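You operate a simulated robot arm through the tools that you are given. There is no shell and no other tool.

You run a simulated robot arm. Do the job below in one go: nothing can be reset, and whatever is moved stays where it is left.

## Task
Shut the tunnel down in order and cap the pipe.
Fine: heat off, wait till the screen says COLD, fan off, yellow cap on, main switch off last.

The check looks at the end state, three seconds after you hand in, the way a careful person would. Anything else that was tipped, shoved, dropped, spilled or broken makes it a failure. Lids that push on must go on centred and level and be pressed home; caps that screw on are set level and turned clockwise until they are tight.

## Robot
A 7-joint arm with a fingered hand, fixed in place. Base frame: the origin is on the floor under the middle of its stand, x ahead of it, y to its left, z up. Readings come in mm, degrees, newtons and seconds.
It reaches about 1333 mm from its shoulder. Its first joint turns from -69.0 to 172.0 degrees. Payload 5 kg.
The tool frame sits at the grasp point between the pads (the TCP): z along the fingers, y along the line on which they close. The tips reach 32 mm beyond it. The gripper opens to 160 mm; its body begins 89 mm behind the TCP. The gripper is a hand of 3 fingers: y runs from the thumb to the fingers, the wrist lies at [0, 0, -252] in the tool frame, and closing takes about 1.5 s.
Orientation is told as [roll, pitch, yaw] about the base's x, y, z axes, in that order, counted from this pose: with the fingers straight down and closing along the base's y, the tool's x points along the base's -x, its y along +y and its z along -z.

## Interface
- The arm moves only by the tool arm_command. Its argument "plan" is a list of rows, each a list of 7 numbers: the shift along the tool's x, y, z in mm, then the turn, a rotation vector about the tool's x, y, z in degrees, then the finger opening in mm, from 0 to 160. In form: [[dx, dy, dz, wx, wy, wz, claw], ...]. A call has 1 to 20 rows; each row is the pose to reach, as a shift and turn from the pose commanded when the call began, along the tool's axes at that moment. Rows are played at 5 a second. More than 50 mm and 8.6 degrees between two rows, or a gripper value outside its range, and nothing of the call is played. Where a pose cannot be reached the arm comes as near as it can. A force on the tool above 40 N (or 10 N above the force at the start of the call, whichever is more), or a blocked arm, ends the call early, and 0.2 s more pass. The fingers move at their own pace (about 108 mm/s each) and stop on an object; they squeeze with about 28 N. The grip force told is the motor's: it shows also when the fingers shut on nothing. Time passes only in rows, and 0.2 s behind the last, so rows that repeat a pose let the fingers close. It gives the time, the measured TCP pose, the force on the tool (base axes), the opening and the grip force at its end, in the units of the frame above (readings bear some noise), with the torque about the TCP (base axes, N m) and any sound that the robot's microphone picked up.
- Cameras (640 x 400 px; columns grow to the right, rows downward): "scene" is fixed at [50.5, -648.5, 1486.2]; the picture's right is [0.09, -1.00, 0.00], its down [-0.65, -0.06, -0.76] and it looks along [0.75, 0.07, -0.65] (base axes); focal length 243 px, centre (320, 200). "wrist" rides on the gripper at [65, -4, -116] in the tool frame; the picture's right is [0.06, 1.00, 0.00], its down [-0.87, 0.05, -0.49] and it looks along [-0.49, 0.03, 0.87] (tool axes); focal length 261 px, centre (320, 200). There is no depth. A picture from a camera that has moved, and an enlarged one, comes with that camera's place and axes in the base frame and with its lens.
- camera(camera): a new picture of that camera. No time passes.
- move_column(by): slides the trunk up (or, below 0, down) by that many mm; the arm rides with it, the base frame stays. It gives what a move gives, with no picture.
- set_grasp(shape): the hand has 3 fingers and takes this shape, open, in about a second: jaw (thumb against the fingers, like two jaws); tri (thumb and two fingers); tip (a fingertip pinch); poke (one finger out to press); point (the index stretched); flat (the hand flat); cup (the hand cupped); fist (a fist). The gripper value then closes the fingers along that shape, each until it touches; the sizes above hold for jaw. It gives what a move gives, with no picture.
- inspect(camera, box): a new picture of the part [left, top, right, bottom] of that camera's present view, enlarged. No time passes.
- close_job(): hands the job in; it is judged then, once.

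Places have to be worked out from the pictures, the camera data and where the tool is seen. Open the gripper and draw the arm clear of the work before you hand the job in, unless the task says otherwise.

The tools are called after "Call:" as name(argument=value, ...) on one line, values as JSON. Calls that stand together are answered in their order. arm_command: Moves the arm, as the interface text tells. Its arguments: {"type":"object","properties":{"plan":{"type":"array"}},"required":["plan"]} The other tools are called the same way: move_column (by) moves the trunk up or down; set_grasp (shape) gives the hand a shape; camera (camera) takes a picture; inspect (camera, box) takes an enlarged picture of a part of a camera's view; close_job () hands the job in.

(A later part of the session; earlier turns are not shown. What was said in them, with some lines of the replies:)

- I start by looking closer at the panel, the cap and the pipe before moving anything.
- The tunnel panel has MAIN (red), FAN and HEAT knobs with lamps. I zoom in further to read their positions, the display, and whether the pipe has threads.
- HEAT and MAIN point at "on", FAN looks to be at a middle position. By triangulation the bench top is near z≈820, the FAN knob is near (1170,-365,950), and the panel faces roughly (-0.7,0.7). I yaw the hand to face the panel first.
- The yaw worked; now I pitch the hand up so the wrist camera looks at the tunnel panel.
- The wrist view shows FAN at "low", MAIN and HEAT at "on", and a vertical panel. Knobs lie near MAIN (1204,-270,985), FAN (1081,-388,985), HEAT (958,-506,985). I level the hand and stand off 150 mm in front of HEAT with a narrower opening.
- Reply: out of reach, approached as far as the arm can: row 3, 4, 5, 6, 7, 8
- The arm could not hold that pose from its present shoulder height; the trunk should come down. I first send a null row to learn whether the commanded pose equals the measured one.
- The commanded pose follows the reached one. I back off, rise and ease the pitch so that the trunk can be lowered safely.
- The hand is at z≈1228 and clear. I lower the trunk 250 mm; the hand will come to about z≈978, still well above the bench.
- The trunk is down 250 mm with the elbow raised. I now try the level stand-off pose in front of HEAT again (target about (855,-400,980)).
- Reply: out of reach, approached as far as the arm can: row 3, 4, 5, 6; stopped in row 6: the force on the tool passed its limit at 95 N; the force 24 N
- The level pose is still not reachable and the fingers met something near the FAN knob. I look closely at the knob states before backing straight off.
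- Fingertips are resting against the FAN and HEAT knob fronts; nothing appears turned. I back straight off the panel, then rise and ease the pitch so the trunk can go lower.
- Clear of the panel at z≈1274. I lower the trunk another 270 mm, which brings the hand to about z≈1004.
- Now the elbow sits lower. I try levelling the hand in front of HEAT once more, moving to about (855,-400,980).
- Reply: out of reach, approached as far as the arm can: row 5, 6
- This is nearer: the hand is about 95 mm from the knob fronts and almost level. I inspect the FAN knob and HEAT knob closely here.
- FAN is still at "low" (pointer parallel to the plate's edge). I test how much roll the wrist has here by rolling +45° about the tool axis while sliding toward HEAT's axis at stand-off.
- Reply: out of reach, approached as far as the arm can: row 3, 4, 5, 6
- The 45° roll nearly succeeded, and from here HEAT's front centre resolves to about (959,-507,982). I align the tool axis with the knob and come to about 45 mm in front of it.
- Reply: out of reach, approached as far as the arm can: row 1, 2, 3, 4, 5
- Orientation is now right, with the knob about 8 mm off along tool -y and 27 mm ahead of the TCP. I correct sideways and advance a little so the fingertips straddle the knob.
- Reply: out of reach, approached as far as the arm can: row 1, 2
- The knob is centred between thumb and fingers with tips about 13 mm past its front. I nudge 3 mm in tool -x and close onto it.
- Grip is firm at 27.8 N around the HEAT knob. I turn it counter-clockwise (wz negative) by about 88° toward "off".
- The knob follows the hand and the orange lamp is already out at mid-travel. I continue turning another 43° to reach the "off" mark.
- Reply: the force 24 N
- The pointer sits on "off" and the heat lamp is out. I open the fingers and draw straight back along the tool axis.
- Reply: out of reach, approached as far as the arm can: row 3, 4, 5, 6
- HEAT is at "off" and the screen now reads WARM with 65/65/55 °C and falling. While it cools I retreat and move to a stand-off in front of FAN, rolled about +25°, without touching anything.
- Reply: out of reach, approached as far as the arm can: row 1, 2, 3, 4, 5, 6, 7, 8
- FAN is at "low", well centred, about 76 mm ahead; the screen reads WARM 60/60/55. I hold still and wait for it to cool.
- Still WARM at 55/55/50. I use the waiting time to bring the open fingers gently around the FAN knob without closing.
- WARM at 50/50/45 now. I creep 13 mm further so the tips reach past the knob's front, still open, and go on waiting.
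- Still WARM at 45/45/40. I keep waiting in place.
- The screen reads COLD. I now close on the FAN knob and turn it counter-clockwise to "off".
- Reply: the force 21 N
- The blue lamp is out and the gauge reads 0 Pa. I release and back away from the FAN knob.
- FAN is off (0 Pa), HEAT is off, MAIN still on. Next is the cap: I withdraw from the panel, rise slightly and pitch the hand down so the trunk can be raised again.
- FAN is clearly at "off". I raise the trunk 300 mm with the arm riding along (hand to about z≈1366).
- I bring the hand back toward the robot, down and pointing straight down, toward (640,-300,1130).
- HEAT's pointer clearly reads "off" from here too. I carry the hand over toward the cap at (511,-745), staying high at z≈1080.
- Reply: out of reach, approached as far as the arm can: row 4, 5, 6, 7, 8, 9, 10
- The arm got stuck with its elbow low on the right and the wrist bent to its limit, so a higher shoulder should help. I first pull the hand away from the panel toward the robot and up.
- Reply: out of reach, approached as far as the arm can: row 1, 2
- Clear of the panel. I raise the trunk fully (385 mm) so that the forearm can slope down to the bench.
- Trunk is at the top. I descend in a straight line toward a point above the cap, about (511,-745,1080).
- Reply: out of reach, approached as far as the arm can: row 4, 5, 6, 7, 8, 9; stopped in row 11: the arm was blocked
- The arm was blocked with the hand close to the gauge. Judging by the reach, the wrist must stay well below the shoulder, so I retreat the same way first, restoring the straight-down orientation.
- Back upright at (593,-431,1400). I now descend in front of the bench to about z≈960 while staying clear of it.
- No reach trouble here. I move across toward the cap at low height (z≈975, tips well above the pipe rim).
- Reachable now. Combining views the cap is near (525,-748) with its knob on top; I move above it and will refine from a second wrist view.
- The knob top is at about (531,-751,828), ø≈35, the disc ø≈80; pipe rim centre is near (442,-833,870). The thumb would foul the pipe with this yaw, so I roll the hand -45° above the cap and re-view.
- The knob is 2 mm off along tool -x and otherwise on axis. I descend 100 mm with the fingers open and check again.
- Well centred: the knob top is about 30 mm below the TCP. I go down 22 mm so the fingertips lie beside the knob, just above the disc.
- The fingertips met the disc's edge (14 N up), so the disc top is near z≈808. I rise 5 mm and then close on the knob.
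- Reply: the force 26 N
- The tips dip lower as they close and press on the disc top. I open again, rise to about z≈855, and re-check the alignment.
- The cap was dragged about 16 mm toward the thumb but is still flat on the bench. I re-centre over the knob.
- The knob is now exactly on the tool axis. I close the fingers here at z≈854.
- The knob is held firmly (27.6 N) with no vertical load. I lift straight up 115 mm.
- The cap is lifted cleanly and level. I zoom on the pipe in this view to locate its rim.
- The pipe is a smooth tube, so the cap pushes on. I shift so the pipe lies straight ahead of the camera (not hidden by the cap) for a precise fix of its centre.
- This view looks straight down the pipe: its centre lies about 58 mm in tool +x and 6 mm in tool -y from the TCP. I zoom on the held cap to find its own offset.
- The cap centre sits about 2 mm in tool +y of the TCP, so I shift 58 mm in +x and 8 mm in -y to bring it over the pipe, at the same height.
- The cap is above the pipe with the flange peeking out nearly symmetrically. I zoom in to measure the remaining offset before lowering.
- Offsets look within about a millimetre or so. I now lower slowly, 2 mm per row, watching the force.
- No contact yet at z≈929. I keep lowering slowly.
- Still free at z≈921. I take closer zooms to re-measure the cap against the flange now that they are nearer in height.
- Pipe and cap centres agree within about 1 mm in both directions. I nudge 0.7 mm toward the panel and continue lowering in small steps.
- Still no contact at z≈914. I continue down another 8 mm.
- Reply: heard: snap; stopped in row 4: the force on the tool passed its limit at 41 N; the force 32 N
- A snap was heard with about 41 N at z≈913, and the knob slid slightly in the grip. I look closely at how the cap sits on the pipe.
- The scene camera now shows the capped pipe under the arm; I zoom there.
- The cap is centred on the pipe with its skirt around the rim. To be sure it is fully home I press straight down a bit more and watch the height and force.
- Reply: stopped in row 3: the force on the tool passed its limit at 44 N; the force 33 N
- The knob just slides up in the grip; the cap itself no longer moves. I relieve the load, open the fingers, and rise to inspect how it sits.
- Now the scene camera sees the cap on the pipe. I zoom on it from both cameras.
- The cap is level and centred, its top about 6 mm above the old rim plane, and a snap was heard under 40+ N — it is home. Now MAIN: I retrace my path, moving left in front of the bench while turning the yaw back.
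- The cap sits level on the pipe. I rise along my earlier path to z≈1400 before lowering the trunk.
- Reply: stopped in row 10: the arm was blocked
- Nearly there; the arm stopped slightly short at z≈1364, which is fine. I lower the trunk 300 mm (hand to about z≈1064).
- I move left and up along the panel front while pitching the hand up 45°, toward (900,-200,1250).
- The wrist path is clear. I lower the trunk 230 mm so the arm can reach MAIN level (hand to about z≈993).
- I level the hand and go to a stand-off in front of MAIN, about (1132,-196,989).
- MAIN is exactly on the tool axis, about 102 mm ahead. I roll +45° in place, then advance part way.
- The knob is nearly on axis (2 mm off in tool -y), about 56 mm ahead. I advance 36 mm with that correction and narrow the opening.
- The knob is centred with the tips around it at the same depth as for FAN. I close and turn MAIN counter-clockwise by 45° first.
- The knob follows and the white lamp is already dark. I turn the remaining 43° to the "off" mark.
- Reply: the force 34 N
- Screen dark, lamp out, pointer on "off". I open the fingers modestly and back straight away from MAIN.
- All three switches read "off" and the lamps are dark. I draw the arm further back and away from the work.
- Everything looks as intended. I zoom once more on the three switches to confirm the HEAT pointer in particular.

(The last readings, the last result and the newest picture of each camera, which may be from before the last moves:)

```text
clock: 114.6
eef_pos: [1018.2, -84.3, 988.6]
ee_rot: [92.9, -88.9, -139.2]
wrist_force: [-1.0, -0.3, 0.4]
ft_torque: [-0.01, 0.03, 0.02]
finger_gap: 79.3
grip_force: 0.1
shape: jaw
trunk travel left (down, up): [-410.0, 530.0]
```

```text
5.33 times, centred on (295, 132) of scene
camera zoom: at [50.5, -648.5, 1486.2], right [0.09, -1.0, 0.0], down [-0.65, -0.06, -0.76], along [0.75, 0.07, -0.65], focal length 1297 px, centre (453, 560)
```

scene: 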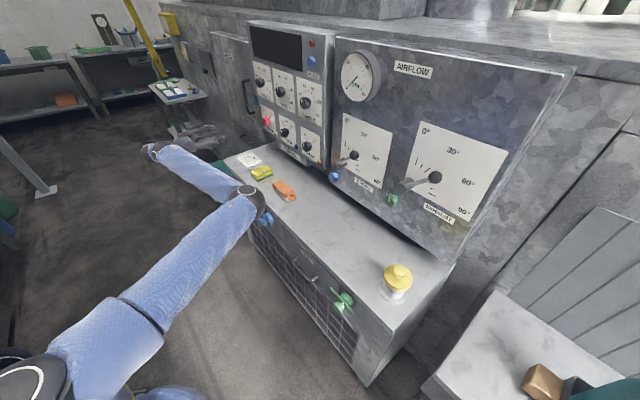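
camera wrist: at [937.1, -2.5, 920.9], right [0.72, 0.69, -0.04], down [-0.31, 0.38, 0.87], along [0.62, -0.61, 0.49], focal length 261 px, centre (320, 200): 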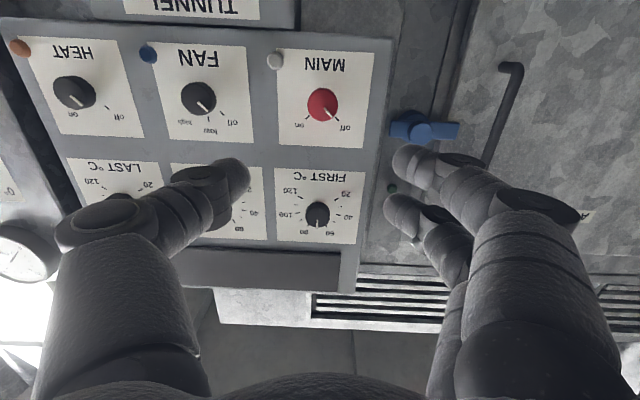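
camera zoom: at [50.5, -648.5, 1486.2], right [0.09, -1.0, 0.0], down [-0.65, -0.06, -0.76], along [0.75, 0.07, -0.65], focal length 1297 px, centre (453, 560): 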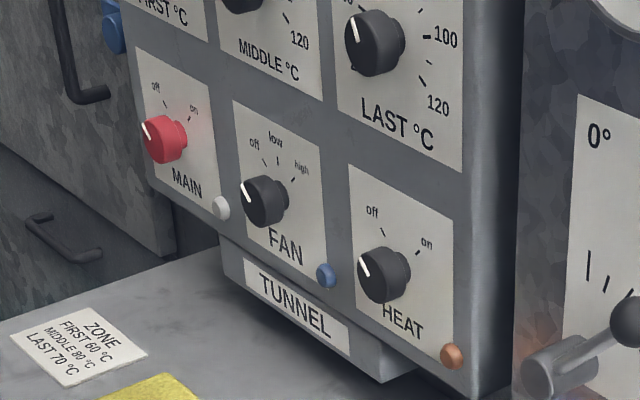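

HEAT, FAN and MAIN all point to "off", lamps and screen are dark, and the cap is seated. I open the gripper fully and move a little further back before handing in.

Call:
arm_command(plan=[[0, 0, -15, 0, 0, 0, 100], [-10, 0, -30, 0, 0, 0, 120], [-20, 0, -40, 0, 0, 0, 140], [-20, 0, -40, 0, 0, 0, 140]])

Call:
camera(camera="scene")

```text
clock: 115.6
eef_pos: [1011.9, -76.9, 985.6]
ee_rot: [91.8, -89.0, -137.9]
wrist_force: [0.4, 0.1, 0.9]
ft_torque: [-0.01, -0.02, -0.02]
finger_gap: 139.9
grip_force: 0.0
shape: jaw
out of reach, approached as far as the arm can: row 1, 2, 3, 4
trunk travel left (down, up): [-410.0, 530.0]
```

```text
taken
```

scene: 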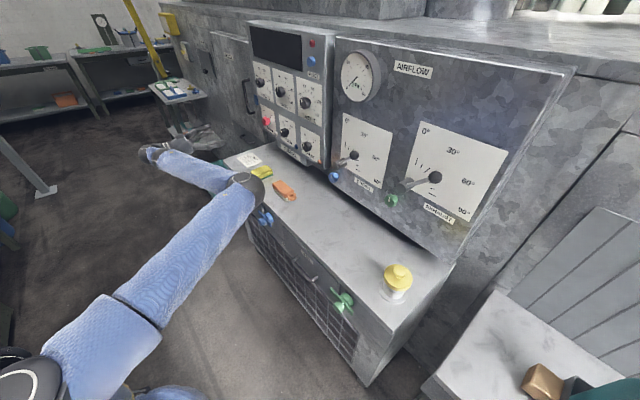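

The gripper is open and the hand well away. I raise the trunk 150 mm so the elbow also stands clear above the bench.

Call:
move_column(by=150)

Call:
camera(camera="scene")

```text
clock: 117.4
eef_pos: [1012.8, -75.7, 1135.1]
ee_rot: [91.1, -88.9, -137.2]
wrist_force: [-0.5, -1.0, -0.2]
ft_torque: [-0.01, 0.04, 0.0]
finger_gap: 139.9
grip_force: 0.1
shape: jaw
trunk travel left (down, up): [-560.0, 380.0]
```

```text
taken
```

scene: 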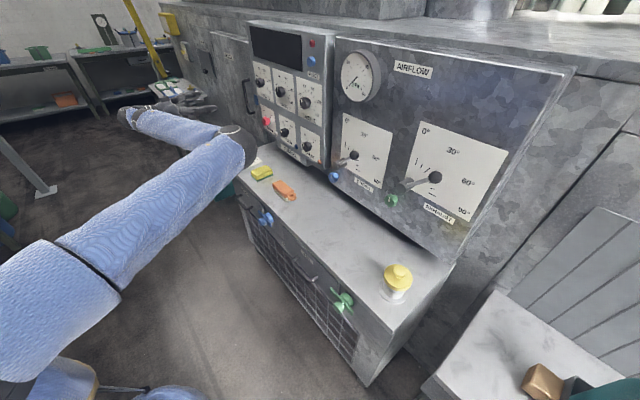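

The arm is clear, all switches are off in the required order, the cap is seated, and the sponge, brush and dampers are undisturbed. I hand the job in.

Call:
close_job()

```text
The job is handed in.
```

The tunnel is shut down in the order you gave, the pipe is capped, and the job has been handed in. I have no verdict from the check yet.

- **Heat:** I turned HEAT to "off" and its lamp went out.
- **Cool-down:** I waited until the screen read COLD (45/45/40 °C).
- **Fan:** I turned FAN to "off" only after that; its lamp went out and the gauge dropped to 0 Pa.
- **Cap:** The yellow cap is on the pipe, level and centred in the last pictures. I pressed it down with a little over 40 N. It snapped, and pressing again did not move it.
- **Main switch:** MAIN went off last; its lamp and the screen are both dark.

- **Knob contact:** Early on, the fingers bumped the fronts of the FAN and HEAT knobs. Neither turned, and nothing tripped.
- **Cap drag:** While I was picking the cap up, it slid about 16 mm along the bench before I had a firm grip.

In the final pictures the sponge, the brush and the damper levers look unmoved. The gripper is open and the arm is clear of the bench and panel.
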